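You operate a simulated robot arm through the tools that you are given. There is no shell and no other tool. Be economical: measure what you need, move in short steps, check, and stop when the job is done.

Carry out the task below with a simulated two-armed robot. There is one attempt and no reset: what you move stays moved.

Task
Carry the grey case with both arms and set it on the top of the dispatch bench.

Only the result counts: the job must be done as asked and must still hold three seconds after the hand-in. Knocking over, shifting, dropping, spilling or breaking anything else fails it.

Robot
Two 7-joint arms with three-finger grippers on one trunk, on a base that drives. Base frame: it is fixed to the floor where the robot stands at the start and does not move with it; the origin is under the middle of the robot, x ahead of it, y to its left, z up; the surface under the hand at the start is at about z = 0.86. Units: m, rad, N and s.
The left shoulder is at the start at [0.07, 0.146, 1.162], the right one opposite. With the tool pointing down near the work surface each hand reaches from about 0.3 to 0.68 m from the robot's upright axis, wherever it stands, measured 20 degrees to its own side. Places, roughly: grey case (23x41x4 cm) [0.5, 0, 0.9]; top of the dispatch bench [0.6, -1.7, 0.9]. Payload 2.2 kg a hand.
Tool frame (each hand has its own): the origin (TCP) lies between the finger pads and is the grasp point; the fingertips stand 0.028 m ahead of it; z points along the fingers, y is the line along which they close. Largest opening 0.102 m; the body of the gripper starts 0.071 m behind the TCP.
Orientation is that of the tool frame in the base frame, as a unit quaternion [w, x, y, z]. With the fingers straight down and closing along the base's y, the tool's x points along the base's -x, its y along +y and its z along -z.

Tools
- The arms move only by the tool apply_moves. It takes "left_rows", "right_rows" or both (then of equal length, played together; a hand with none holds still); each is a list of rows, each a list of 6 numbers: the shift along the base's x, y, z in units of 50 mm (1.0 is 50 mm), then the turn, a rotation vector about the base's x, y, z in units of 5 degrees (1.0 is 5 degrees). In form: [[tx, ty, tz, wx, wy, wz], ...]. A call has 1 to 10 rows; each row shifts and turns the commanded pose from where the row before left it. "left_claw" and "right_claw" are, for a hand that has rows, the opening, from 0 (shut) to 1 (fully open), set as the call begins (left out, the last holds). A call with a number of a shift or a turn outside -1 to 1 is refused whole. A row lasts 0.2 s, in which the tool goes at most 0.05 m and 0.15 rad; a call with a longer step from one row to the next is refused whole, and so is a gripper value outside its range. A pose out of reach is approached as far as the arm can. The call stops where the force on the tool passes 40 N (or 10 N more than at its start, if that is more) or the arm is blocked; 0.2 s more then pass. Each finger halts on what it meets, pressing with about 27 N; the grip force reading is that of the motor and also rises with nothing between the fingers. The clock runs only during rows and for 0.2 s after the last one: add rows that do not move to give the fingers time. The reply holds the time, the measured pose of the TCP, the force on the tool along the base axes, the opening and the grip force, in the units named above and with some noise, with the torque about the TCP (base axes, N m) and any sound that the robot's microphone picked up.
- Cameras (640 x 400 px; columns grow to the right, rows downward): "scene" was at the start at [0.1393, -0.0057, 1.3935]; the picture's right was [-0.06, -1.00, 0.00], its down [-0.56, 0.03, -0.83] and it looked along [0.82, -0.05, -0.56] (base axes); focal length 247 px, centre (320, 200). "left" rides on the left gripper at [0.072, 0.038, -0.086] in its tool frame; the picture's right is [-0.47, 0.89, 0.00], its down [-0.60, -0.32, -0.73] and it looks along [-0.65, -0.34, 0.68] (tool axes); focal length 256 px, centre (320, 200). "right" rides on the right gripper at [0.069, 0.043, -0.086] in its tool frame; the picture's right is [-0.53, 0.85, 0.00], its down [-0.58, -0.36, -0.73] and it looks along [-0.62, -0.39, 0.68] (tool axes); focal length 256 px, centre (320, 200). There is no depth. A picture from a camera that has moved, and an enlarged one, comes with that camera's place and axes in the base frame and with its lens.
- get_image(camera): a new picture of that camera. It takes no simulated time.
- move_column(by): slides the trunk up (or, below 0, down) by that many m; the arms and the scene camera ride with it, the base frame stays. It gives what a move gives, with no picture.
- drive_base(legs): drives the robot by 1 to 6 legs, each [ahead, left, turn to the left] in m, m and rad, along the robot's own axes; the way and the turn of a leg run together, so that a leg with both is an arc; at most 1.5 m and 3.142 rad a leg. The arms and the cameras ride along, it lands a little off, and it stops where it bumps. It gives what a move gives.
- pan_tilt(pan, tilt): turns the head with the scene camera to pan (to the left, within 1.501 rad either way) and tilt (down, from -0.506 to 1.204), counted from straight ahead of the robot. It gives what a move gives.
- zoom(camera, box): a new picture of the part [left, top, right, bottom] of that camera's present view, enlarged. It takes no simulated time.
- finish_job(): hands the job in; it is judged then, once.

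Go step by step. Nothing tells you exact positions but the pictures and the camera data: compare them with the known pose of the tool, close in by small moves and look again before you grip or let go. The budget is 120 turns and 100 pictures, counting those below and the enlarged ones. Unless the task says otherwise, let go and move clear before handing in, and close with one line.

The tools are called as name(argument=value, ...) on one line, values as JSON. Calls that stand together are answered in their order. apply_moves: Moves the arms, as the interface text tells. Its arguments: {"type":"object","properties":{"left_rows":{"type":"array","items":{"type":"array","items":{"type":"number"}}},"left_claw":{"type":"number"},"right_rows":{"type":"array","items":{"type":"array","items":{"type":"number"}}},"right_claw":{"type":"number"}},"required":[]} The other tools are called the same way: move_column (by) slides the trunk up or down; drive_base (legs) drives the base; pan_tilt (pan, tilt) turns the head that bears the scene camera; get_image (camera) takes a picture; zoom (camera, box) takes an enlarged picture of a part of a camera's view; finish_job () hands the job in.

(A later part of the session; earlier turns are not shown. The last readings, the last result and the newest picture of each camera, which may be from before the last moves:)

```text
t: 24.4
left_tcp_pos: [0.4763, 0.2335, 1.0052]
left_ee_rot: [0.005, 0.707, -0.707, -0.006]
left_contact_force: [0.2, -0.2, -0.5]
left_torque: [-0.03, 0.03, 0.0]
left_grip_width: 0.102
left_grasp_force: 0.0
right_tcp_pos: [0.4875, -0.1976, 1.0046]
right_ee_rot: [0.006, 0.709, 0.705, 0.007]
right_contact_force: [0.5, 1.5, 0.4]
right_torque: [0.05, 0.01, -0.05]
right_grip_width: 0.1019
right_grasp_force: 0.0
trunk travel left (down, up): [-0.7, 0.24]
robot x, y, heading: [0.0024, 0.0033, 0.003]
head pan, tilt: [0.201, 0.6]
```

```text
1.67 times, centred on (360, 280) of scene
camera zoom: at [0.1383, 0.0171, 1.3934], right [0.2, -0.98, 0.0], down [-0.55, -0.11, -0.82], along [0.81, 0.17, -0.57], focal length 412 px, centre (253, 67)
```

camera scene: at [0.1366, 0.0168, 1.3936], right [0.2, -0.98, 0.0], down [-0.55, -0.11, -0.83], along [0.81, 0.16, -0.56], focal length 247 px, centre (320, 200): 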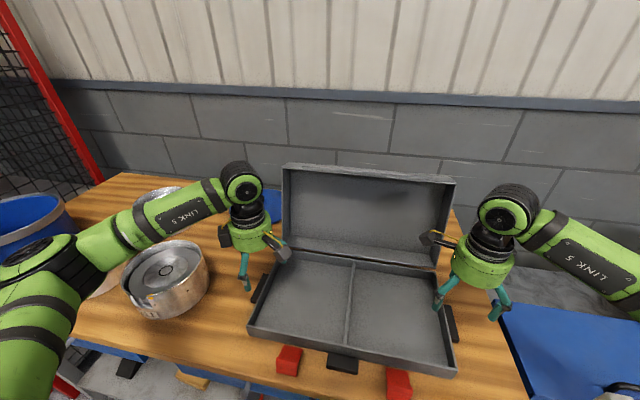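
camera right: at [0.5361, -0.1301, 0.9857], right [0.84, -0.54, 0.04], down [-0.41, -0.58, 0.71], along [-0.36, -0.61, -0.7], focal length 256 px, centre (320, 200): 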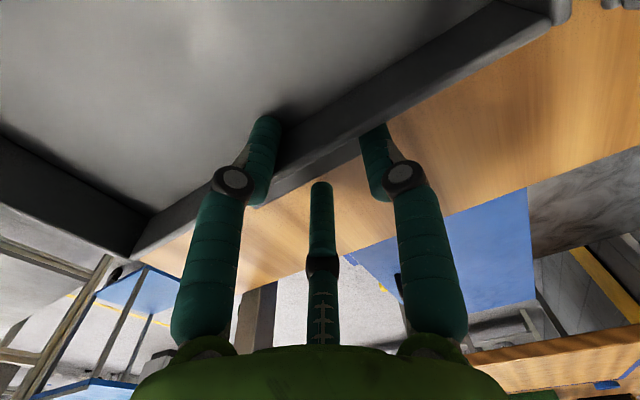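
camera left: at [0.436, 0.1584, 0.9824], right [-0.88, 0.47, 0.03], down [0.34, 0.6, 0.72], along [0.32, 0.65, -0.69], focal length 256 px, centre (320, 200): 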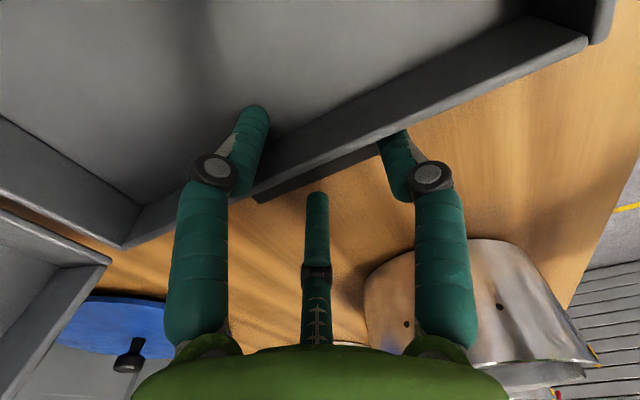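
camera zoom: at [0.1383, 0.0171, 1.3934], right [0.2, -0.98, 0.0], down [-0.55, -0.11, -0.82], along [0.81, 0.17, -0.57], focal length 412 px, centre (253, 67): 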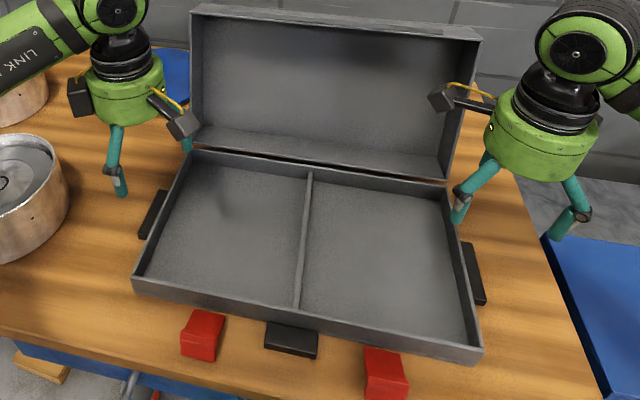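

The case is still in place and level. I'll rotate the hands back to closing along y.

apply_moves(left_rows=[[0, 0, 0, 0, 0, -1], [0, 0, 0, 0, 0, -1], [0, 0, 0, 0, 0, -1], [0, 0, 0, 0, 0, -1], [0, 0, 0, 0, 0, -1], [0, 0, 0, 0, 0, -1], [0, 0, 0, 0, 0, -1], [0, 0, 0, 0, 0, -1], [0, 0, 0, 0, 0, -1]], right_rows=[[0, 0, 0, 0, 0, 1], [0, 0, 0, 0, 0, 1], [0, 0, 0, 0, 0, 1], [0, 0, 0, 0, 0, 1], [0, 0, 0, 0, 0, 1], [0, 0, 0, 0, 0, 1], [0, 0, 0, 0, 0, 1], [0, 0, 0, 0, 0, 1], [0, 0, 0, 0, 0, 1]])

apply_moves(left_rows=[[0, 0, 0, 0, 0, -1], [0, 0, 0, 0, 0, -1], [0, 0, 0, 0, 0, -1], [0, 0, 0, 0, 0, -1], [0, 0, 0, 0, 0, -1], [0, 0, 0, 0, 0, -1], [0, 0, 0, 0, 0, -1], [0, 0, 0, 0, 0, -1], [0, 0, 0, 0, 0, -1], [0, 0, 0, 0, 0, 0]], right_rows=[[0, 0, 0, 0, 0, 1], [0, 0, 0, 0, 0, 1], [0, 0, 0, 0, 0, 1], [0, 0, 0, 0, 0, 1], [0, 0, 0, 0, 0, 1], [0, 0, 0, 0, 0, 1], [0, 0, 0, 0, 0, 1], [0, 0, 0, 0, 0, 1], [0, 0, 0, 0, 0, 1], [0, 0, 0, 0, 0, 0]])

get_image(camera="left")

get_image(camera="right")

get_image(camera="scene")

```text
t: 26.4
left_tcp_pos: [0.4759, 0.2314, 1.0029]
left_ee_rot: [-0.001, -0.381, 0.924, 0.005]
left_contact_force: [0.9, 0.8, -0.2]
left_torque: [-0.03, 0.0, -0.01]
left_grip_width: 0.1018
left_grasp_force: 0.1
right_tcp_pos: [0.488, -0.1978, 1.0053]
right_ee_rot: [0.003, 0.384, 0.923, 0.01]
right_contact_force: [0.7, 0.6, 0.3]
right_torque: [0.01, 0.0, 0.0]
right_grip_width: 0.1019
right_grasp_force: 0.1
trunk travel left (down, up): [-0.7, 0.24]
robot x, y, heading: [0.0008, 0.0002, -0.001]
head pan, tilt: [0.201, 0.6]
```

```text
t: 28.6
left_tcp_pos: [0.4776, 0.2329, 1.0034]
left_ee_rot: [0.0, 0.0, 1.0, 0.006]
left_contact_force: [0.1, 0.2, 0.5]
left_torque: [-0.02, 0.03, -0.01]
left_grip_width: 0.1022
left_grasp_force: 0.1
right_tcp_pos: [0.4877, -0.1969, 1.005]
right_ee_rot: [-0.002, 0.001, 1.0, 0.01]
right_contact_force: [-0.9, -0.6, 0.8]
right_torque: [0.03, 0.0, 0.02]
right_grip_width: 0.102
right_grasp_force: 0.0
trunk travel left (down, up): [-0.7, 0.24]
robot x, y, heading: [-0.0013, 0.0002, 0.003]
head pan, tilt: [0.201, 0.6]
```

```text
68 pictures are left
camera left: at [0.4054, 0.2687, 1.0899], right [0.47, 0.88, 0.01], down [0.6, -0.33, 0.73], along [0.65, -0.33, -0.69], focal length 256 px, centre (320, 200)
```

left: 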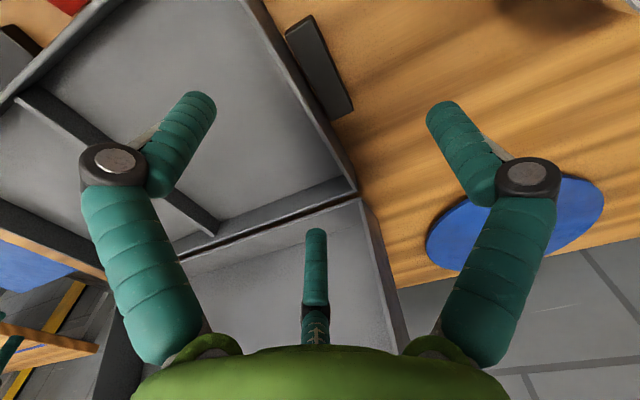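

```text
67 pictures are left
camera right: at [0.4182, -0.1552, 1.0919], right [0.54, 0.84, 0.02], down [0.58, -0.38, 0.72], along [0.62, -0.38, -0.69], focal length 256 px, centre (320, 200)
```

right: 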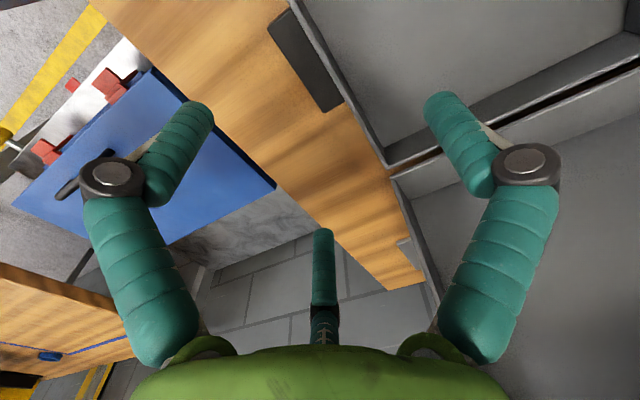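

```text
66 pictures are left
camera scene: at [0.1377, 0.0171, 1.3935], right [0.2, -0.98, 0.0], down [-0.55, -0.11, -0.83], along [0.81, 0.17, -0.56], focal length 247 px, centre (320, 200)
```

scene: 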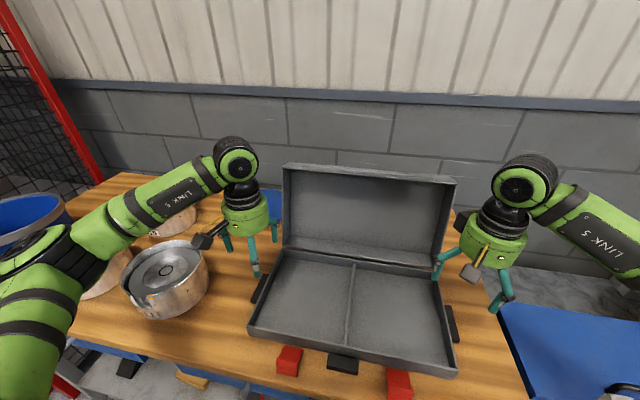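

Now I'll centre each hand on its lug, straddling the wall, and come down.

apply_moves(left_rows=[[0.0, -0.22, 0, -0.14, 0, 0], [0, 0, -0.8, 0, 0, 0], [0, 0, -0.6, 0, 0, 0], [0, 0, 0, 0, 0, 0]], right_rows=[[-0.2, -0.08, 0, -0.23, 0, 0], [0, 0, -0.8, 0, 0, 0], [0, 0, -0.6, 0, 0, 0], [0, 0, 0, 0, 0, 0]])

get_image(camera="left")

get_image(camera="right")

```text
t: 29.6
left_tcp_pos: [0.4766, 0.2192, 0.933]
left_ee_rot: [0.001, 0.001, 1.0, 0.001]
left_contact_force: [0.0, -0.2, 0.1]
left_torque: [-0.01, 0.01, 0.01]
left_grip_width: 0.1022
left_grasp_force: 0.0
right_tcp_pos: [0.4785, -0.2033, 0.9342]
right_ee_rot: [0.001, 0.003, 1.0, 0.001]
right_contact_force: [0.1, -0.3, -0.1]
right_torque: [0.0, -0.03, -0.01]
right_grip_width: 0.1021
right_grasp_force: 0.0
trunk travel left (down, up): [-0.7, 0.24]
robot x, y, heading: [0.002, 0.0015, 0.002]
head pan, tilt: [0.201, 0.6]
```

```text
65 pictures are left
camera left: at [0.4053, 0.2574, 1.0202], right [0.47, 0.88, 0.0], down [0.6, -0.32, 0.73], along [0.65, -0.34, -0.68], focal length 256 px, centre (320, 200)
```

left: 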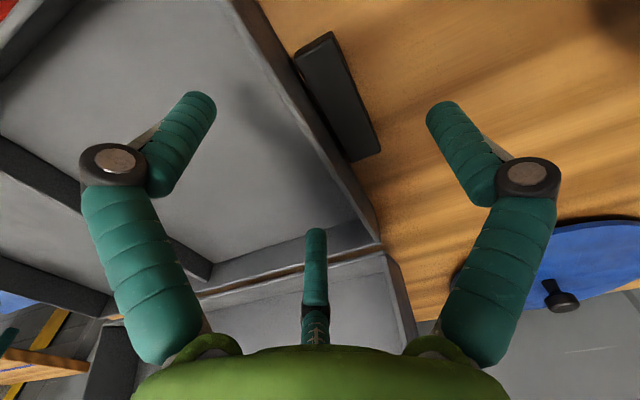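

```text
64 pictures are left
camera right: at [0.4081, -0.1584, 1.0215], right [0.54, 0.84, 0.0], down [0.58, -0.37, 0.73], along [0.62, -0.39, -0.68], focal length 256 px, centre (320, 200)
```

right: 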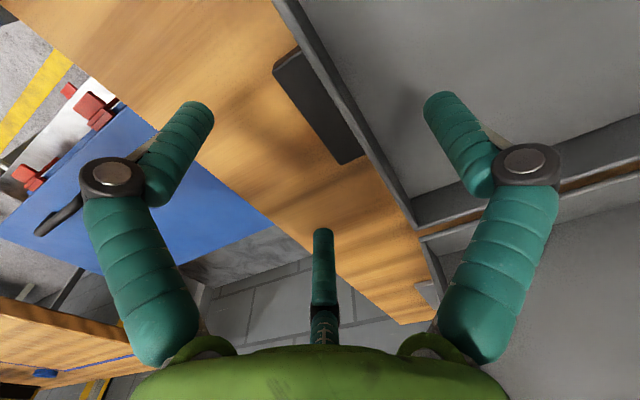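

Alignment looks good, so I'll descend the last 4 cm and check for contact.

apply_moves(left_rows=[[0, 0.04, -0.4, 0, 0, 0], [0, 0, -0.25, 0, 0, 0], [0, 0, -0.13, 0, 0, 0], [0, 0, 0, 0, 0, 0]], right_rows=[[0, 0.02, -0.4, 0, 0, 0], [0, 0, -0.25, 0, 0, 0], [0, 0, -0.15, 0, 0, 0], [0, 0, 0, 0, 0, 0]])

apply_moves(left_rows=[[0, 0, 0, 0, 0, 0], [0, 0, 0, 0, 0, 0], [0, 0, 0, 0, 0, 0]], right_rows=[[0, 0, 0, 0, 0, 0], [0, 0, 0, 0, 0, 0], [0, 0, 0, 0, 0, 0]], left_claw=0.5, right_claw=0.5)

get_image(camera="left")

get_image(camera="right")

```text
t: 30.6
left_tcp_pos: [0.4767, 0.2225, 0.8946]
left_ee_rot: [0.0, 0.001, 1.0, 0.0]
left_contact_force: [0.9, -1.1, 0.7]
left_torque: [-0.04, -0.01, -0.03]
left_grip_width: 0.102
left_grasp_force: 0.1
right_tcp_pos: [0.4785, -0.2016, 0.8939]
right_ee_rot: [-0.001, 0.003, 1.0, -0.001]
right_contact_force: [-0.4, 0.2, 0.2]
right_torque: [-0.01, -0.03, 0.0]
right_grip_width: 0.1021
right_grasp_force: 0.1
trunk travel left (down, up): [-0.7, 0.24]
robot x, y, heading: [-0.0019, 0.0006, 0.003]
head pan, tilt: [0.201, 0.6]
```

```text
t: 31.4
left_tcp_pos: [0.4781, 0.2221, 0.8945]
left_ee_rot: [0.0, 0.001, 1.0, 0.0]
left_contact_force: [-0.7, -0.3, -0.9]
left_torque: [0.0, 0.01, 0.01]
left_grip_width: 0.0509
left_grasp_force: 0.0
right_tcp_pos: [0.4779, -0.2028, 0.8949]
right_ee_rot: [-0.001, 0.003, 1.0, 0.0]
right_contact_force: [0.5, -3.3, 4.3]
right_torque: [-0.14, 0.06, 0.08]
right_grip_width: 0.0522
right_grasp_force: 0.2
trunk travel left (down, up): [-0.7, 0.24]
robot x, y, heading: [0.0031, 0.0014, -0.004]
head pan, tilt: [0.201, 0.6]
```

```text
63 pictures are left
camera left: at [0.4061, 0.2595, 0.9813], right [0.47, 0.88, 0.0], down [0.6, -0.32, 0.73], along [0.65, -0.34, -0.68], focal length 256 px, centre (320, 200)
```

left: 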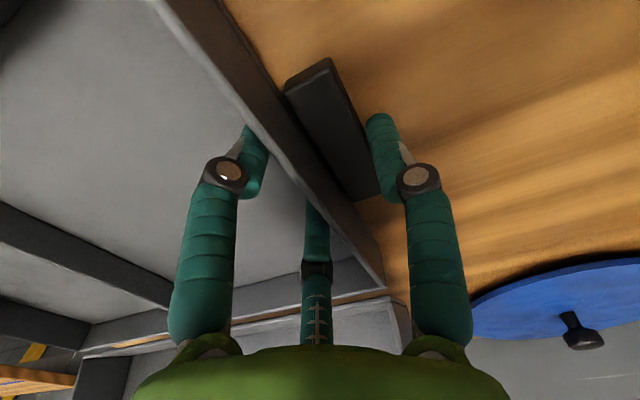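

```text
62 pictures are left
camera right: at [0.4092, -0.1581, 0.9816], right [0.54, 0.84, 0.0], down [0.58, -0.37, 0.73], along [0.62, -0.39, -0.68], focal length 256 px, centre (320, 200)
```

right: 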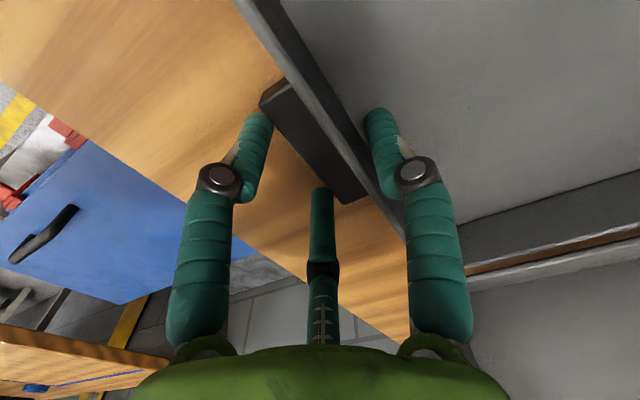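

The geometry is right on both sides. Now I'll close fully.

apply_moves(left_rows=[[0, 0, 0, 0, 0, 0], [0, 0, 0, 0, 0, 0], [0, 0, 0, 0, 0, 0]], right_rows=[[0, 0, 0, 0, 0, 0], [0, 0, 0, 0, 0, 0], [0, 0, 0, 0, 0, 0]], left_claw=0, right_claw=0)

get_image(camera="left")

get_image(camera="right")

```text
t: 32.2
left_tcp_pos: [0.4774, 0.2226, 0.8947]
left_ee_rot: [0.001, 0.0, 1.0, 0.002]
left_contact_force: [6.4, 8.0, -1.1]
left_torque: [-0.11, 0.34, -0.3]
left_grip_width: 0.0463
left_grasp_force: 27.3
right_tcp_pos: [0.4782, -0.2021, 0.8952]
right_ee_rot: [-0.002, 0.001, 1.0, -0.001]
right_contact_force: [-8.7, -14.4, 9.1]
right_torque: [0.01, 0.29, 0.89]
right_grip_width: 0.0472
right_grasp_force: 27.0
trunk travel left (down, up): [-0.7, 0.24]
robot x, y, heading: [0.0003, 0.0033, -0.004]
head pan, tilt: [0.201, 0.6]
```

```text
61 pictures are left
camera left: at [0.4058, 0.26, 0.9816], right [0.46, 0.89, 0.0], down [0.6, -0.32, 0.73], along [0.65, -0.34, -0.68], focal length 256 px, centre (320, 200)
```

left: 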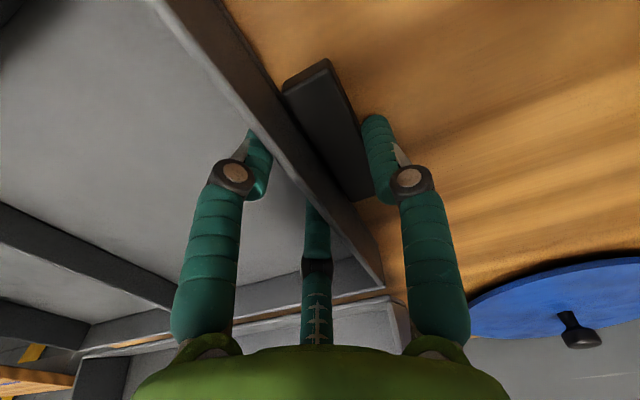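

```text
60 pictures are left
camera right: at [0.408, -0.1589, 0.9816], right [0.54, 0.84, 0.0], down [0.58, -0.37, 0.73], along [0.61, -0.4, -0.68], focal length 256 px, centre (320, 200)
```

right: 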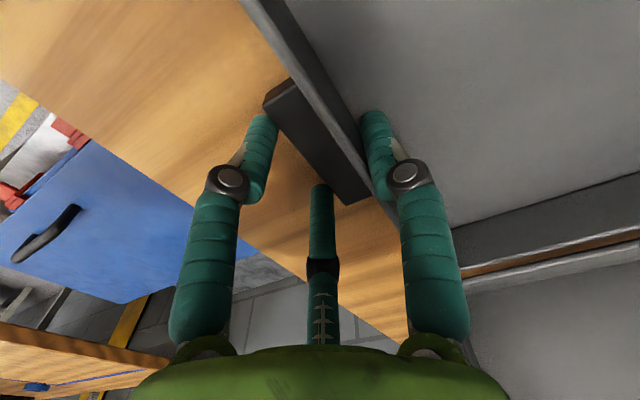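

Both grips hold at 46–47 mm with 27 N, just as predicted for a three-finger pinch. I'll test-lift slightly with the column.

move_column(by=0.02)

get_image(camera="scene")

get_image(camera="left")

```text
t: 32.7
left_tcp_pos: [0.4783, 0.2233, 0.8959]
left_ee_rot: [-0.011, 0.0, 1.0, 0.002]
left_contact_force: [9.0, -1.6, -8.2]
left_torque: [-0.11, 0.05, -0.24]
left_grip_width: 0.0463
left_grasp_force: 27.0
right_tcp_pos: [0.4801, -0.2024, 0.895]
right_ee_rot: [-0.013, 0.001, 1.0, -0.004]
right_contact_force: [7.8, -0.2, -9.0]
right_torque: [-0.06, -0.06, 0.59]
right_grip_width: 0.047
right_grasp_force: 27.0
trunk travel left (down, up): [-0.711, 0.229]
robot x, y, heading: [-0.0007, 0.0016, 0.004]
head pan, tilt: [0.201, 0.6]
stopped: the force on the tool passed its limit at 49 N (the readings are from after the stop); the commanded pose is now the measured one
```

```text
59 pictures are left
camera scene: at [0.1443, 0.0171, 1.4043], right [0.2, -0.98, 0.0], down [-0.56, -0.11, -0.82], along [0.81, 0.17, -0.57], focal length 247 px, centre (320, 200)
```

scene: 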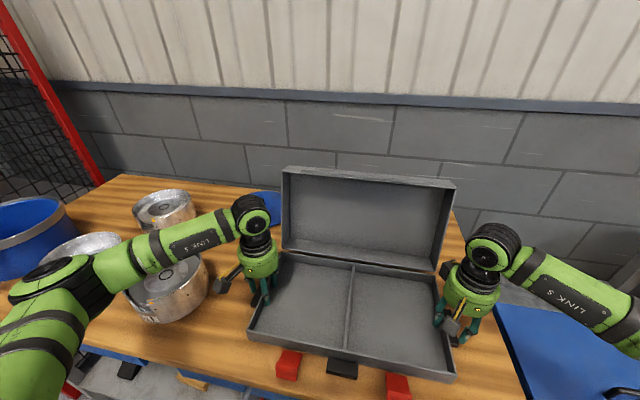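

```text
58 pictures are left
camera left: at [0.4084, 0.2599, 0.9844], right [0.46, 0.89, -0.01], down [0.62, -0.32, 0.72], along [0.63, -0.34, -0.7], focal length 256 px, centre (320, 200)
```

left: 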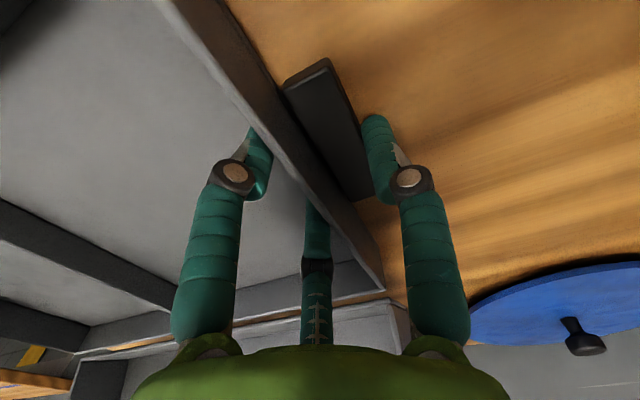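

The column moved fast and the force limit tripped before the case left the bench. I'll lift slowly with the arms instead and watch the load.

apply_moves(left_rows=[[0, 0, 0.03, 0, 0, 0], [0, 0, 0.03, 0, 0, 0], [0, 0, 0.03, 0, 0, 0], [0, 0, 0.03, 0, 0, 0]], right_rows=[[0, 0, 0.03, 0, 0, 0], [0, 0, 0.03, 0, 0, 0], [0, 0, 0.03, 0, 0, 0], [0, 0, 0.03, 0, 0, 0]])

apply_moves(left_rows=[[0, 0, 0.03, 0, 0, 0], [0, 0, 0.03, 0, 0, 0], [0, 0, 0.03, 0, 0, 0], [0, 0, 0.03, 0, 0, 0]], right_rows=[[0, 0, 0.03, 0, 0, 0], [0, 0, 0.03, 0, 0, 0], [0, 0, 0.03, 0, 0, 0], [0, 0, 0.03, 0, 0, 0]])

```text
t: 33.6
left_tcp_pos: [0.4778, 0.2241, 0.8954]
left_ee_rot: [-0.016, 0.001, 1.0, 0.003]
left_contact_force: [10.0, -3.4, -16.1]
left_torque: [-0.36, -0.4, -0.13]
left_grip_width: 0.0467
left_grasp_force: 26.9
right_tcp_pos: [0.4792, -0.2023, 0.8957]
right_ee_rot: [-0.017, 0.001, 1.0, -0.005]
right_contact_force: [10.1, 1.4, -19.3]
right_torque: [0.09, -0.8, 0.39]
right_grip_width: 0.0467
right_grasp_force: 27.0
trunk travel left (down, up): [-0.711, 0.229]
robot x, y, heading: [0.0018, -0.0001, -0.001]
head pan, tilt: [0.201, 0.6]
stopped in row 4 (right hand): the force on the tool passed its limit at 42 N (the readings are from after the stop); the commanded pose is now the measured one
```

```text
t: 34.6
left_tcp_pos: [0.4781, 0.2238, 0.8983]
left_ee_rot: [-0.02, 0.0, 1.0, 0.002]
left_contact_force: [13.6, -2.1, -21.5]
left_torque: [-0.44, -0.46, -0.26]
left_grip_width: 0.0466
left_grasp_force: 26.5
right_tcp_pos: [0.4786, -0.2038, 0.8969]
right_ee_rot: [-0.022, 0.0, 1.0, -0.006]
right_contact_force: [11.3, 1.1, -21.6]
right_torque: [0.12, -0.94, 0.39]
right_grip_width: 0.0471
right_grasp_force: 26.4
trunk travel left (down, up): [-0.711, 0.229]
robot x, y, heading: [0.0019, 0.0004, -0.001]
head pan, tilt: [0.201, 0.6]
stopped in row 4 (left hand): the force on the tool passed its limit at 41 N (the readings are from after the stop); the commanded pose is now the measured one
```

Each hand now carries about 20 N. I'll look at how the case sits before going further.

get_image(camera="scene")

zoom(camera="scene", box=[230, 300, 480, 400])

apply_moves(left_rows=[[0, 0, 0.03, 0, 0, 0], [0, 0, 0.03, 0, 0, 0]], right_rows=[[0, 0, 0.03, 0, 0, 0], [0, 0, 0.03, 0, 0, 0]])

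```text
57 pictures are left
camera scene: at [0.1503, 0.0174, 1.4039], right [0.2, -0.98, 0.0], down [-0.56, -0.11, -0.82], along [0.8, 0.17, -0.57], focal length 247 px, centre (320, 200)
```

scene: 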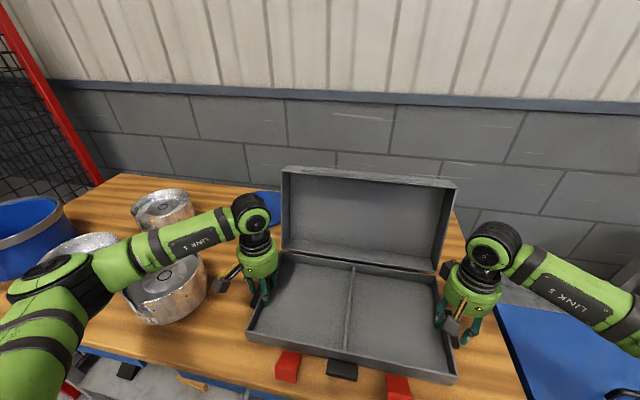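

```text
2.56 times, centred on (355, 350) of scene
camera zoom: at [0.1503, 0.0174, 1.4039], right [0.2, -0.98, 0.0], down [-0.56, -0.11, -0.82], along [0.8, 0.17, -0.57], focal length 633 px, centre (230, -184)
```

zoom: 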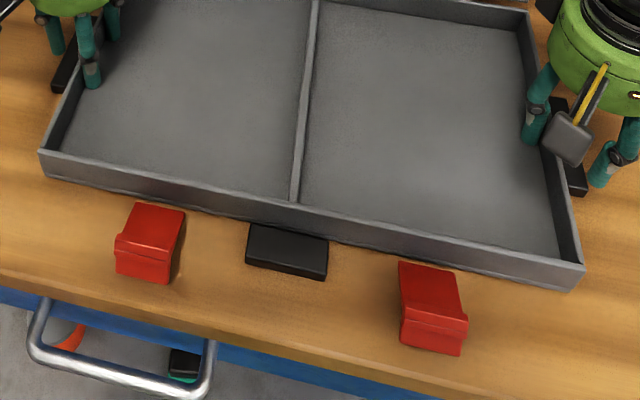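

```text
t: 35.3
left_tcp_pos: [0.4775, 0.223, 0.8971]
left_ee_rot: [-0.022, 0.0, 1.0, 0.002]
left_contact_force: [14.6, -1.9, -22.6]
left_torque: [-0.43, -0.67, -0.28]
left_grip_width: 0.0466
left_grasp_force: 27.2
right_tcp_pos: [0.4782, -0.203, 0.8977]
right_ee_rot: [-0.024, 0.0, 1.0, -0.006]
right_contact_force: [12.7, 1.8, -22.3]
right_torque: [0.09, -0.95, 0.42]
right_grip_width: 0.0466
right_grasp_force: 27.1
trunk travel left (down, up): [-0.711, 0.229]
robot x, y, heading: [-0.0, -0.0015, 0.001]
head pan, tilt: [0.201, 0.6]
stopped in row 2 (right hand): the force on the tool passed its limit at 40 N (the readings are from after the stop); the commanded pose is now the measured one
```

The front edge seems to have risen slightly. I'll zoom in on the red blocks and the front edge to see whether they are joined to the case or hold it down.

zoom(camera="scene", box=[265, 335, 345, 390])

zoom(camera="scene", box=[370, 345, 470, 400])

get_image(camera="right")

```text
7.27 times, centred on (305, 362) of scene
camera zoom: at [0.151, 0.0176, 1.4037], right [0.2, -0.98, 0.0], down [-0.56, -0.11, -0.82], along [0.8, 0.17, -0.57], focal length 1797 px, centre (429, -982)
```

zoom: 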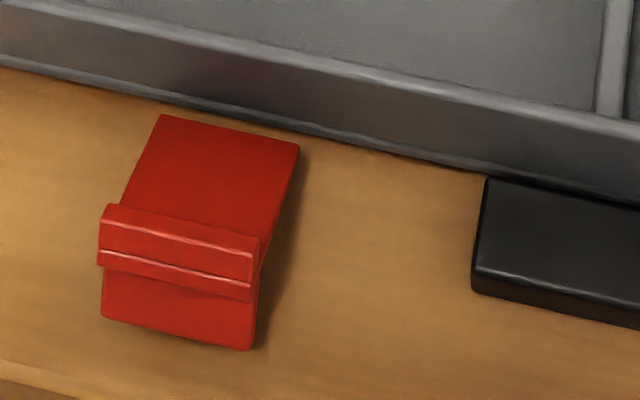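

```text
6.40 times, centred on (420, 372) of scene
camera zoom: at [0.151, 0.0176, 1.4037], right [0.2, -0.98, 0.0], down [-0.56, -0.11, -0.82], along [0.8, 0.17, -0.57], focal length 1582 px, centre (-320, -904)
```

zoom: 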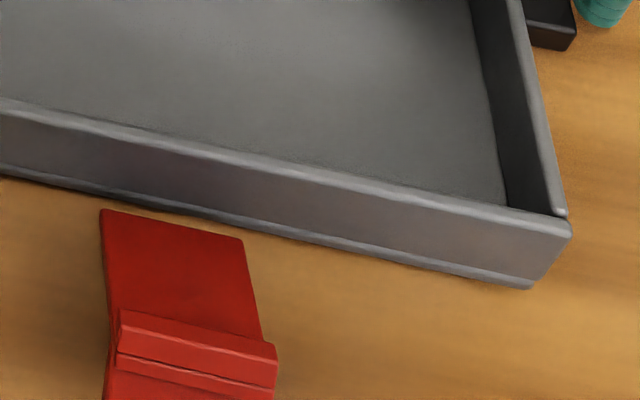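

```text
53 pictures are left
camera right: at [0.4126, -0.158, 0.9868], right [0.53, 0.84, -0.04], down [0.61, -0.35, 0.71], along [0.58, -0.4, -0.71], focal length 256 px, centre (320, 200)
```

right: 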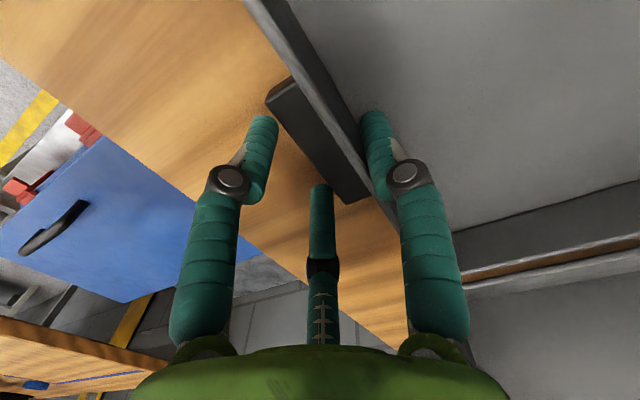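

Forces peak at about 40 N while commanding and relax after each stop. I'll take single small steps to read the true steady load.

apply_moves(left_rows=[[0, 0, 0.02, 0, 0, 0], [0, 0, 0, 0, 0, 0]], right_rows=[[0, 0, 0.02, 0, 0, 0], [0, 0, 0, 0, 0, 0]])

apply_moves(left_rows=[[0, 0, 0.02, 0, 0, 0], [0, 0, 0, 0, 0, 0]], right_rows=[[0, 0, 0.02, 0, 0, 0], [0, 0, 0, 0, 0, 0]])

```text
t: 35.9
left_tcp_pos: [0.4788, 0.2234, 0.8982]
left_ee_rot: [-0.024, 0.001, 1.0, 0.001]
left_contact_force: [15.1, -0.7, -29.6]
left_torque: [-0.76, -0.33, -0.23]
left_grip_width: 0.0466
left_grasp_force: 27.2
right_tcp_pos: [0.4778, -0.2032, 0.8978]
right_ee_rot: [-0.027, -0.001, 1.0, -0.007]
right_contact_force: [13.2, 1.0, -31.9]
right_torque: [0.2, -0.87, 0.27]
right_grip_width: 0.0467
right_grasp_force: 27.5
trunk travel left (down, up): [-0.711, 0.229]
robot x, y, heading: [0.0027, 0.0026, 0.001]
head pan, tilt: [0.201, 0.6]
```

```text
t: 36.5
left_tcp_pos: [0.4787, 0.2236, 0.899]
left_ee_rot: [-0.027, 0.0, 1.0, 0.001]
left_contact_force: [10.5, -1.2, -36.1]
left_torque: [-0.84, -0.28, -0.09]
left_grip_width: 0.0468
left_grasp_force: 26.9
right_tcp_pos: [0.4785, -0.2024, 0.8986]
right_ee_rot: [-0.029, -0.001, 1.0, -0.008]
right_contact_force: [11.0, 2.1, -38.9]
right_torque: [0.26, -0.42, 0.19]
right_grip_width: 0.047
right_grasp_force: 26.8
trunk travel left (down, up): [-0.711, 0.229]
robot x, y, heading: [0.005, -0.0013, 0.002]
head pan, tilt: [0.201, 0.6]
```

About 75 N has not lifted it, far beyond any carryable case. The black blocks lie at bench level, so they are probably stops fixed to the bench, and I've been gripping one of those along with the wall. I'll lower back, release, rise a bit and inspect.

apply_moves(left_rows=[[0, 0, -0.03, 0, 0, 0], [0, 0, -0.03, 0, 0, 0], [0, 0, -0.03, 0, 0, 0], [0, 0, 0, 0, 0, 0]], right_rows=[[0, 0, -0.03, 0, 0, 0], [0, 0, -0.03, 0, 0, 0], [0, 0, -0.03, 0, 0, 0], [0, 0, 0, 0, 0, 0]])

apply_moves(left_rows=[[0, 0, 0, 0, 0, 0], [0, 0, 0, 0, 0, 0], [0, 0, 0, 0, 0, 0]], right_rows=[[0, 0, 0, 0, 0, 0], [0, 0, 0, 0, 0, 0], [0, 0, 0, 0, 0, 0]], left_claw=0.6, right_claw=0.6)

get_image(camera="left")

zoom(camera="scene", box=[265, 335, 345, 390])

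```text
t: 37.5
left_tcp_pos: [0.4775, 0.2229, 0.8993]
left_ee_rot: [-0.02, 0.001, 1.0, 0.002]
left_contact_force: [20.4, -0.3, -18.4]
left_torque: [-0.31, 0.13, -0.44]
left_grip_width: 0.0468
left_grasp_force: 26.9
right_tcp_pos: [0.4785, -0.2027, 0.8986]
right_ee_rot: [-0.023, -0.001, 1.0, -0.006]
right_contact_force: [12.5, 0.5, -12.9]
right_torque: [-0.04, 0.79, 0.13]
right_grip_width: 0.0471
right_grasp_force: 27.6
trunk travel left (down, up): [-0.711, 0.229]
robot x, y, heading: [-0.0027, -0.0019, 0.001]
head pan, tilt: [0.201, 0.6]
```

```text
t: 38.3
left_tcp_pos: [0.4674, 0.223, 0.9034]
left_ee_rot: [-0.017, 0.001, 1.0, 0.003]
left_contact_force: [-0.3, 1.2, 0.0]
left_torque: [0.03, -0.03, -0.01]
left_grip_width: 0.0612
left_grasp_force: 0.0
right_tcp_pos: [0.468, -0.2021, 0.9032]
right_ee_rot: [-0.02, 0.0, 1.0, -0.006]
right_contact_force: [0.1, -0.4, -0.4]
right_torque: [0.03, -0.02, -0.03]
right_grip_width: 0.061
right_grasp_force: 0.0
trunk travel left (down, up): [-0.711, 0.229]
robot x, y, heading: [-0.0007, 0.0022, 0.0]
head pan, tilt: [0.201, 0.6]
```

```text
52 pictures are left
camera left: at [0.3983, 0.2599, 0.9924], right [0.47, 0.88, -0.01], down [0.63, -0.32, 0.71], along [0.62, -0.34, -0.71], focal length 256 px, centre (320, 200)
```

left: 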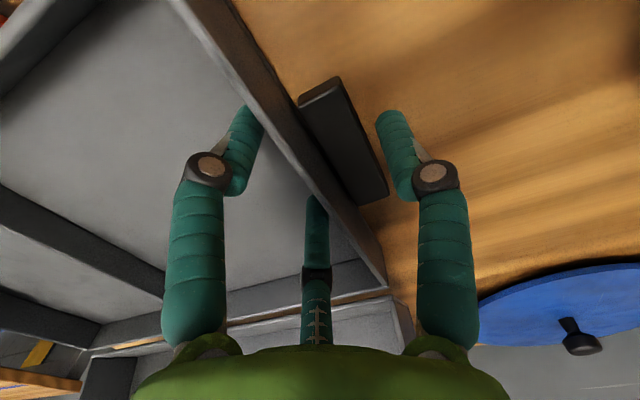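

```text
7.27 times, centred on (305, 362) of scene
camera zoom: at [0.135, 0.017, 1.4052], right [0.2, -0.98, 0.0], down [-0.55, -0.11, -0.83], along [0.81, 0.17, -0.56], focal length 1797 px, centre (429, -982)
```

zoom: 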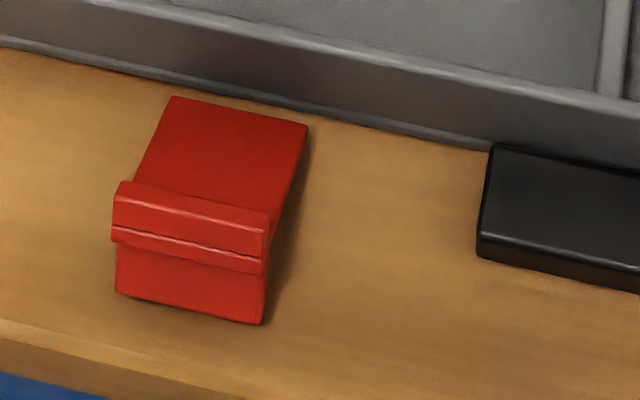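

The blocks keep their place against the bench and sit low (top at about 0.87). I'll re-level the hands, raise the fingertips above the blocks, shift back toward the lid-heavy side, and pinch only the bare side walls.

apply_moves(left_rows=[[0, 0, 0.2, 0, -0.39, 0], [0.5, -0.17, 0, 0, 0, 0], [0.45, -0.16, 0, 0, 0, 0], [0, 0, 0, 0, 0, 0]], right_rows=[[0, 0, 0.2, 0, -0.46, 0], [0.5, 0.1, 0, 0, 0, 0], [0.45, 0.11, 0, 0, 0, 0], [0, 0, 0, 0, 0, 0]])

get_image(camera="left")

get_image(camera="right")

```text
t: 39.3
left_tcp_pos: [0.5153, 0.2074, 0.9122]
left_ee_rot: [0.0, 0.001, 1.0, 0.003]
left_contact_force: [-1.1, 0.6, -1.2]
left_torque: [0.03, 0.01, 0.01]
left_grip_width: 0.0613
left_grasp_force: 0.1
right_tcp_pos: [0.5165, -0.1921, 0.9118]
right_ee_rot: [0.001, 0.0, 1.0, -0.007]
right_contact_force: [-0.6, -0.1, -0.5]
right_torque: [-0.01, -0.05, 0.02]
right_grip_width: 0.0614
right_grasp_force: 0.1
trunk travel left (down, up): [-0.711, 0.229]
robot x, y, heading: [-0.0015, -0.0015, 0.004]
head pan, tilt: [0.201, 0.6]
```

```text
50 pictures are left
camera left: at [0.4434, 0.2444, 0.9998], right [0.47, 0.88, 0.0], down [0.6, -0.32, 0.73], along [0.65, -0.34, -0.68], focal length 256 px, centre (320, 200)
```

left: 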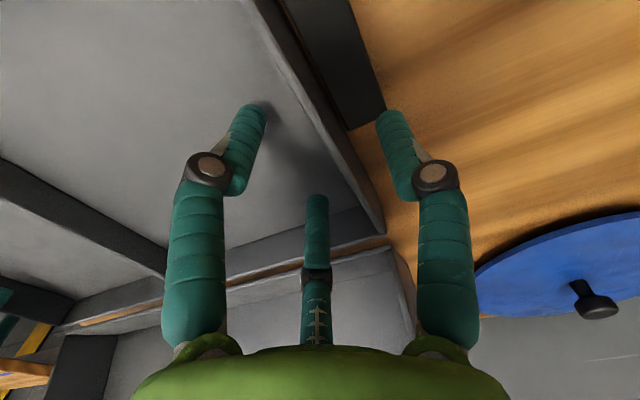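

```text
49 pictures are left
camera right: at [0.4469, -0.1474, 0.9981], right [0.53, 0.85, -0.01], down [0.58, -0.35, 0.74], along [0.62, -0.4, -0.68], focal length 256 px, centre (320, 200)
```

right: 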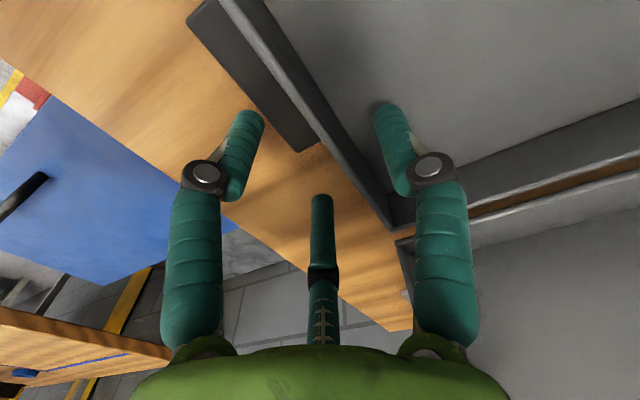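

The hands straddle the bare walls with the tips above the blocks. I'll close.

apply_moves(left_rows=[[0, 0, -0.06, 0, 0, 0], [0, 0, 0, 0, 0, 0]], right_rows=[[0, 0, -0.06, 0, 0, 0], [0, 0, 0, 0, 0, 0]])

apply_moves(left_rows=[[0, 0, 0, 0, 0, 0], [0, 0, 0, 0, 0, 0], [0, 0, 0, 0, 0, 0]], right_rows=[[0, 0, 0, 0, 0, 0], [0, 0, 0, 0, 0, 0], [0, 0, 0, 0, 0, 0]], left_claw=0, right_claw=0)

get_image(camera="left")

get_image(camera="right")

```text
t: 39.9
left_tcp_pos: [0.5151, 0.2079, 0.9097]
left_ee_rot: [-0.001, 0.001, 1.0, 0.003]
left_contact_force: [0.2, 0.6, 0.3]
left_torque: [0.0, 0.02, 0.0]
left_grip_width: 0.0613
left_grasp_force: 0.0
right_tcp_pos: [0.5177, -0.1923, 0.9084]
right_ee_rot: [0.0, -0.001, 1.0, -0.006]
right_contact_force: [-0.2, -0.6, -0.9]
right_torque: [0.0, 0.03, -0.01]
right_grip_width: 0.0611
right_grasp_force: 0.0
trunk travel left (down, up): [-0.711, 0.229]
robot x, y, heading: [0.0005, -0.0032, 0.001]
head pan, tilt: [0.201, 0.6]
```

```text
t: 40.7
left_tcp_pos: [0.5162, 0.2109, 0.9076]
left_ee_rot: [-0.001, -0.001, 1.0, 0.001]
left_contact_force: [-0.6, 6.4, 7.9]
left_torque: [0.16, 0.16, -0.03]
left_grip_width: 0.0109
left_grasp_force: 26.8
right_tcp_pos: [0.5172, -0.1878, 0.9081]
right_ee_rot: [-0.001, -0.002, 1.0, -0.007]
right_contact_force: [2.8, 14.8, 0.3]
right_torque: [0.57, 0.18, -0.1]
right_grip_width: 0.0107
right_grasp_force: 26.7
trunk travel left (down, up): [-0.711, 0.229]
robot x, y, heading: [-0.0019, 0.0023, 0.003]
head pan, tilt: [0.201, 0.6]
```

```text
48 pictures are left
camera left: at [0.4448, 0.2477, 0.9959], right [0.46, 0.89, 0.0], down [0.61, -0.32, 0.73], along [0.65, -0.34, -0.68], focal length 256 px, centre (320, 200)
```

left: 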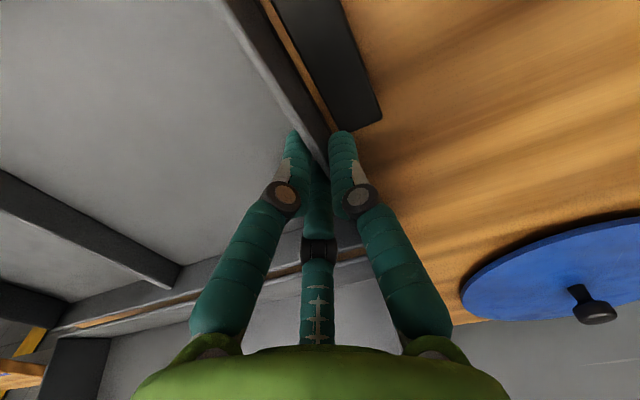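

```text
47 pictures are left
camera right: at [0.4476, -0.1434, 0.9944], right [0.53, 0.85, -0.01], down [0.58, -0.35, 0.74], along [0.62, -0.4, -0.68], focal length 256 px, centre (320, 200)
```

right: 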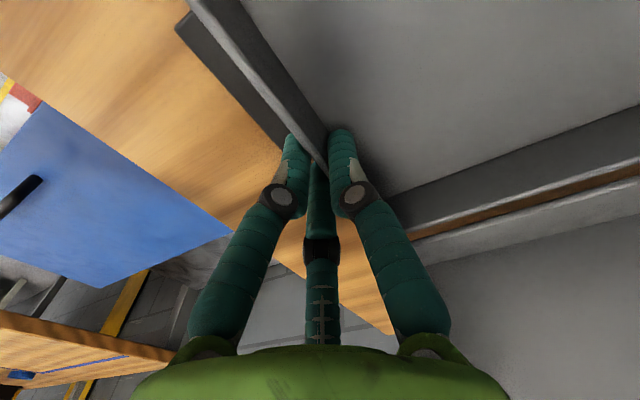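

A strip of bench now shows between the wall and the black block, so the blocks are indeed fixed to the bench and the case is free. I'll lift slowly.

apply_moves(left_rows=[[0, 0, 0.04, 0, 0, 0], [0, 0, 0.04, 0, 0, 0], [0, 0, 0.04, 0, 0, 0], [0, 0, 0.04, 0, 0, 0], [0, 0, 0, 0, 0, 0]], right_rows=[[0, 0, 0.04, 0, 0, 0], [0, 0, 0.04, 0, 0, 0], [0, 0, 0.04, 0, 0, 0], [0, 0, 0.04, 0, 0, 0], [0, 0, 0, 0, 0, 0]])

get_image(camera="scene")

```text
t: 41.9
left_tcp_pos: [0.5178, 0.2114, 0.9133]
left_ee_rot: [-0.003, 0.0, 1.0, 0.001]
left_contact_force: [-0.6, 11.4, -4.2]
left_torque: [0.17, 0.29, -0.02]
left_grip_width: 0.0105
left_grasp_force: 27.2
right_tcp_pos: [0.5179, -0.1885, 0.9154]
right_ee_rot: [-0.001, -0.001, 1.0, -0.007]
right_contact_force: [-1.6, 18.5, -17.8]
right_torque: [0.63, -0.01, -0.06]
right_grip_width: 0.0111
right_grasp_force: 27.4
trunk travel left (down, up): [-0.711, 0.229]
robot x, y, heading: [0.0003, -0.0005, 0.005]
head pan, tilt: [0.201, 0.6]
```

```text
46 pictures are left
camera scene: at [0.1404, 0.0233, 1.4043], right [0.2, -0.98, 0.0], down [-0.56, -0.12, -0.82], along [0.81, 0.16, -0.57], focal length 247 px, centre (320, 200)
```

scene: 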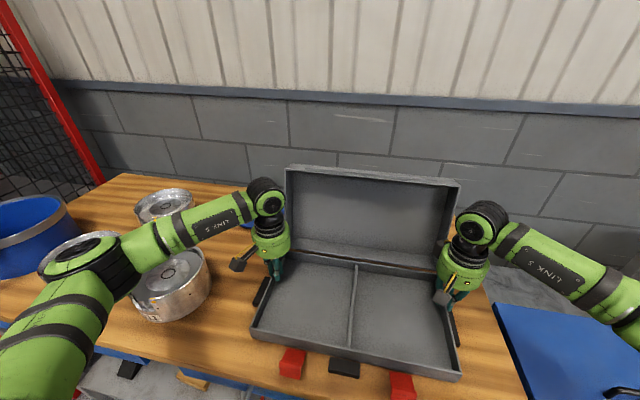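

Both hands feel about +y 15 N, so the case is pressed against the right-hand stop. I'll ease it 3 mm to the left while lifting.

apply_moves(left_rows=[[0, 0.03, 0, 0, 0, 0], [0, 0.03, 0.0, 0, 0, 0], [0, 0, 0.04, 0, 0, 0], [0, 0, 0.04, 0, 0, 0], [0, 0, 0, 0, 0, 0]], right_rows=[[0, 0.03, 0, 0, 0, 0], [0, 0.03, 0.0, 0, 0, 0], [0, 0, 0.04, 0, 0, 0], [0, 0, 0.04, 0, 0, 0], [0, 0, 0, 0, 0, 0]])

apply_moves(left_rows=[[0, 0, 0.04, 0, 0, 0], [0, 0, 0.04, 0, 0, 0], [0, 0, 0.04, 0, 0, 0], [0, 0, 0.04, 0, 0, 0], [0, 0, 0, 0, 0, 0]], right_rows=[[0, 0, 0.04, 0, 0, 0], [0, 0, 0.04, 0, 0, 0], [0, 0, 0.04, 0, 0, 0], [0, 0, 0.04, 0, 0, 0], [0, 0, 0, 0, 0, 0]])

get_image(camera="scene")

get_image(camera="right")

```text
t: 43.1
left_tcp_pos: [0.5188, 0.2112, 0.92]
left_ee_rot: [-0.002, 0.001, 1.0, 0.001]
left_contact_force: [1.7, 2.9, -5.5]
left_torque: [0.0, -0.07, 0.04]
left_grip_width: 0.0105
left_grasp_force: 26.8
right_tcp_pos: [0.5176, -0.1877, 0.9207]
right_ee_rot: [-0.001, -0.001, 1.0, -0.008]
right_contact_force: [-0.5, 9.9, -9.6]
right_torque: [0.5, 0.06, 0.05]
right_grip_width: 0.0109
right_grasp_force: 26.8
trunk travel left (down, up): [-0.711, 0.229]
robot x, y, heading: [-0.0027, -0.0025, 0.004]
head pan, tilt: [0.201, 0.6]
```

```text
t: 44.3
left_tcp_pos: [0.5176, 0.2086, 0.9284]
left_ee_rot: [-0.002, 0.0, 1.0, 0.003]
left_contact_force: [-0.5, -2.6, -6.4]
left_torque: [-0.09, 0.09, -0.01]
left_grip_width: 0.0106
left_grasp_force: 27.4
right_tcp_pos: [0.5179, -0.1907, 0.9279]
right_ee_rot: [0.0, 0.0, 1.0, -0.006]
right_contact_force: [0.5, 2.4, -5.8]
right_torque: [0.42, 0.06, -0.05]
right_grip_width: 0.0107
right_grasp_force: 26.7
trunk travel left (down, up): [-0.711, 0.229]
robot x, y, heading: [0.0004, 0.0028, 0.001]
head pan, tilt: [0.201, 0.6]
```

```text
45 pictures are left
camera scene: at [0.1391, 0.0166, 1.4046], right [0.2, -0.98, 0.0], down [-0.55, -0.11, -0.82], along [0.81, 0.17, -0.57], focal length 247 px, centre (320, 200)
```

scene: 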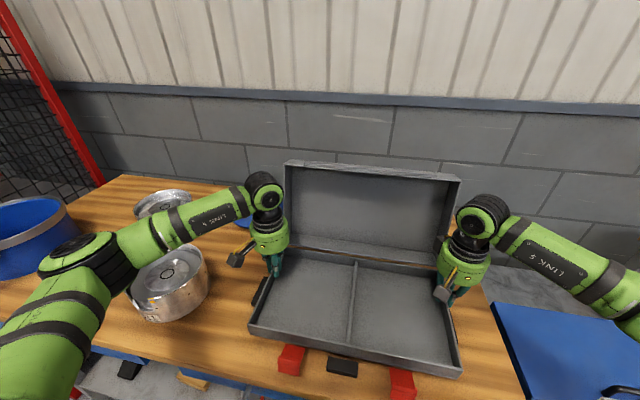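

```text
44 pictures are left
camera right: at [0.4485, -0.1453, 1.0135], right [0.53, 0.84, -0.01], down [0.58, -0.36, 0.73], along [0.62, -0.4, -0.68], focal length 256 px, centre (320, 200)
```

right: 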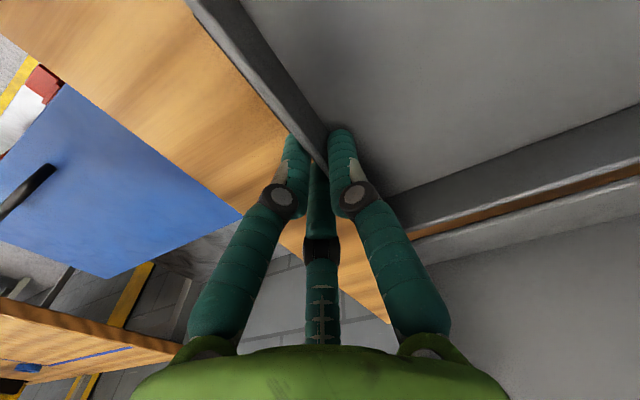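

The case is free: about 6 N per hand, level and balanced. I'll raise it higher before driving.

apply_moves(left_rows=[[0, 0, 0.1, 0, 0, 0], [0, 0, 0.2, 0, 0, 0], [0, 0, 0.3, 0, 0, 0], [0, 0, 0.3, 0, 0, 0], [0, 0, 0.3, 0, 0, 0], [0, 0, 0.3, 0, 0, 0], [0, 0, 0.3, 0, 0, 0], [0, 0, 0.2, 0, 0, 0], [0, 0, 0.1, 0, 0, 0], [0, 0, 0, 0, 0, 0]], right_rows=[[0, 0, 0.1, 0, 0, 0], [0, 0, 0.2, 0, 0, 0], [0, 0, 0.3, 0, 0, 0], [0, 0, 0.3, 0, 0, 0], [0, 0, 0.3, 0, 0, 0], [0, 0, 0.3, 0, 0, 0], [0, 0, 0.3, 0, 0, 0], [0, 0, 0.2, 0, 0, 0], [0, 0, 0.1, 0, 0, 0], [0, 0, 0, 0, 0, 0]])

get_image(camera="scene")

pan_tilt(pan=-0.8, tilt=0.6)

get_image(camera="scene")

pan_tilt(pan=-1.5, tilt=0.6)

get_image(camera="scene")

```text
t: 46.5
left_tcp_pos: [0.5169, 0.2098, 1.0335]
left_ee_rot: [-0.002, 0.001, 1.0, 0.003]
left_contact_force: [-0.1, -5.2, -6.7]
left_torque: [-0.21, 0.1, -0.06]
left_grip_width: 0.0109
left_grasp_force: 26.6
right_tcp_pos: [0.518, -0.1891, 1.0325]
right_ee_rot: [-0.001, 0.0, 1.0, -0.006]
right_contact_force: [-0.1, 4.3, -5.5]
right_torque: [0.4, 0.07, -0.08]
right_grip_width: 0.0109
right_grasp_force: 27.0
trunk travel left (down, up): [-0.711, 0.229]
robot x, y, heading: [-0.0029, -0.003, 0.001]
head pan, tilt: [0.201, 0.6]
```

```text
43 pictures are left
camera scene: at [0.1393, 0.017, 1.4046], right [0.2, -0.98, 0.0], down [-0.55, -0.11, -0.82], along [0.81, 0.17, -0.57], focal length 247 px, centre (320, 200)
```

scene: 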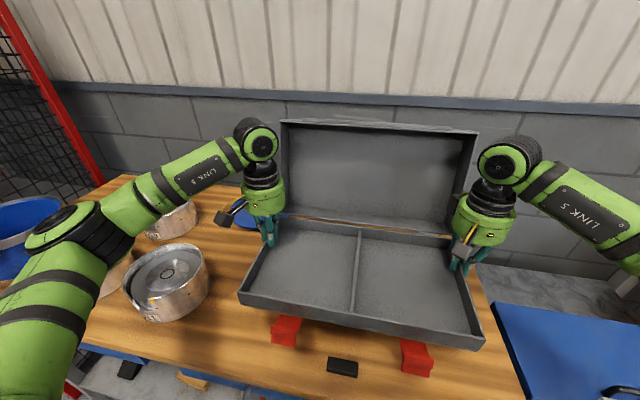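

```text
t: 47.8
left_tcp_pos: [0.5183, 0.2111, 1.0329]
left_ee_rot: [-0.002, 0.001, 1.0, 0.003]
left_contact_force: [-1.4, -4.2, -5.8]
left_torque: [-0.22, 0.05, -0.05]
left_grip_width: 0.0108
left_grasp_force: 27.3
right_tcp_pos: [0.5191, -0.1896, 1.0319]
right_ee_rot: [0.0, 0.0, 1.0, -0.005]
right_contact_force: [-0.1, 4.6, -5.0]
right_torque: [0.35, 0.09, -0.11]
right_grip_width: 0.0108
right_grasp_force: 26.6
trunk travel left (down, up): [-0.711, 0.229]
robot x, y, heading: [0.0013, 0.0024, -0.003]
head pan, tilt: [-0.799, 0.6]
```

```text
42 pictures are left
camera scene: at [0.1144, -0.0638, 1.4046], right [-0.72, -0.7, 0.0], down [-0.4, 0.4, -0.82], along [0.58, -0.59, -0.57], focal length 247 px, centre (320, 200)
```

scene: 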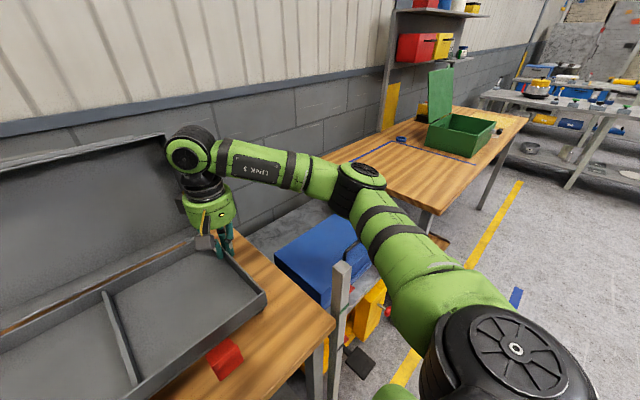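

```text
t: 48.9
left_tcp_pos: [0.5169, 0.2107, 1.0336]
left_ee_rot: [0.0, 0.001, 1.0, 0.003]
left_contact_force: [0.0, -4.6, -6.5]
left_torque: [-0.23, 0.06, -0.01]
left_grip_width: 0.0108
left_grasp_force: 26.7
right_tcp_pos: [0.5185, -0.1891, 1.0322]
right_ee_rot: [-0.001, 0.0, 1.0, -0.006]
right_contact_force: [0.7, 5.0, -4.2]
right_torque: [0.35, 0.12, -0.06]
right_grip_width: 0.0107
right_grasp_force: 26.5
trunk travel left (down, up): [-0.711, 0.229]
robot x, y, heading: [0.0023, 0.0019, -0.004]
head pan, tilt: [-1.499, 0.6]
```

```text
41 pictures are left
camera scene: at [0.0591, -0.0887, 1.4047], right [-1.0, -0.07, 0.0], down [-0.04, 0.56, -0.83], along [0.06, -0.82, -0.56], focal length 247 px, centre (320, 200)
```

scene: 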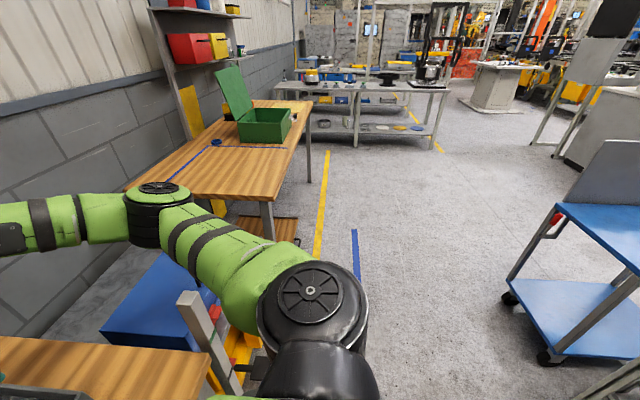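

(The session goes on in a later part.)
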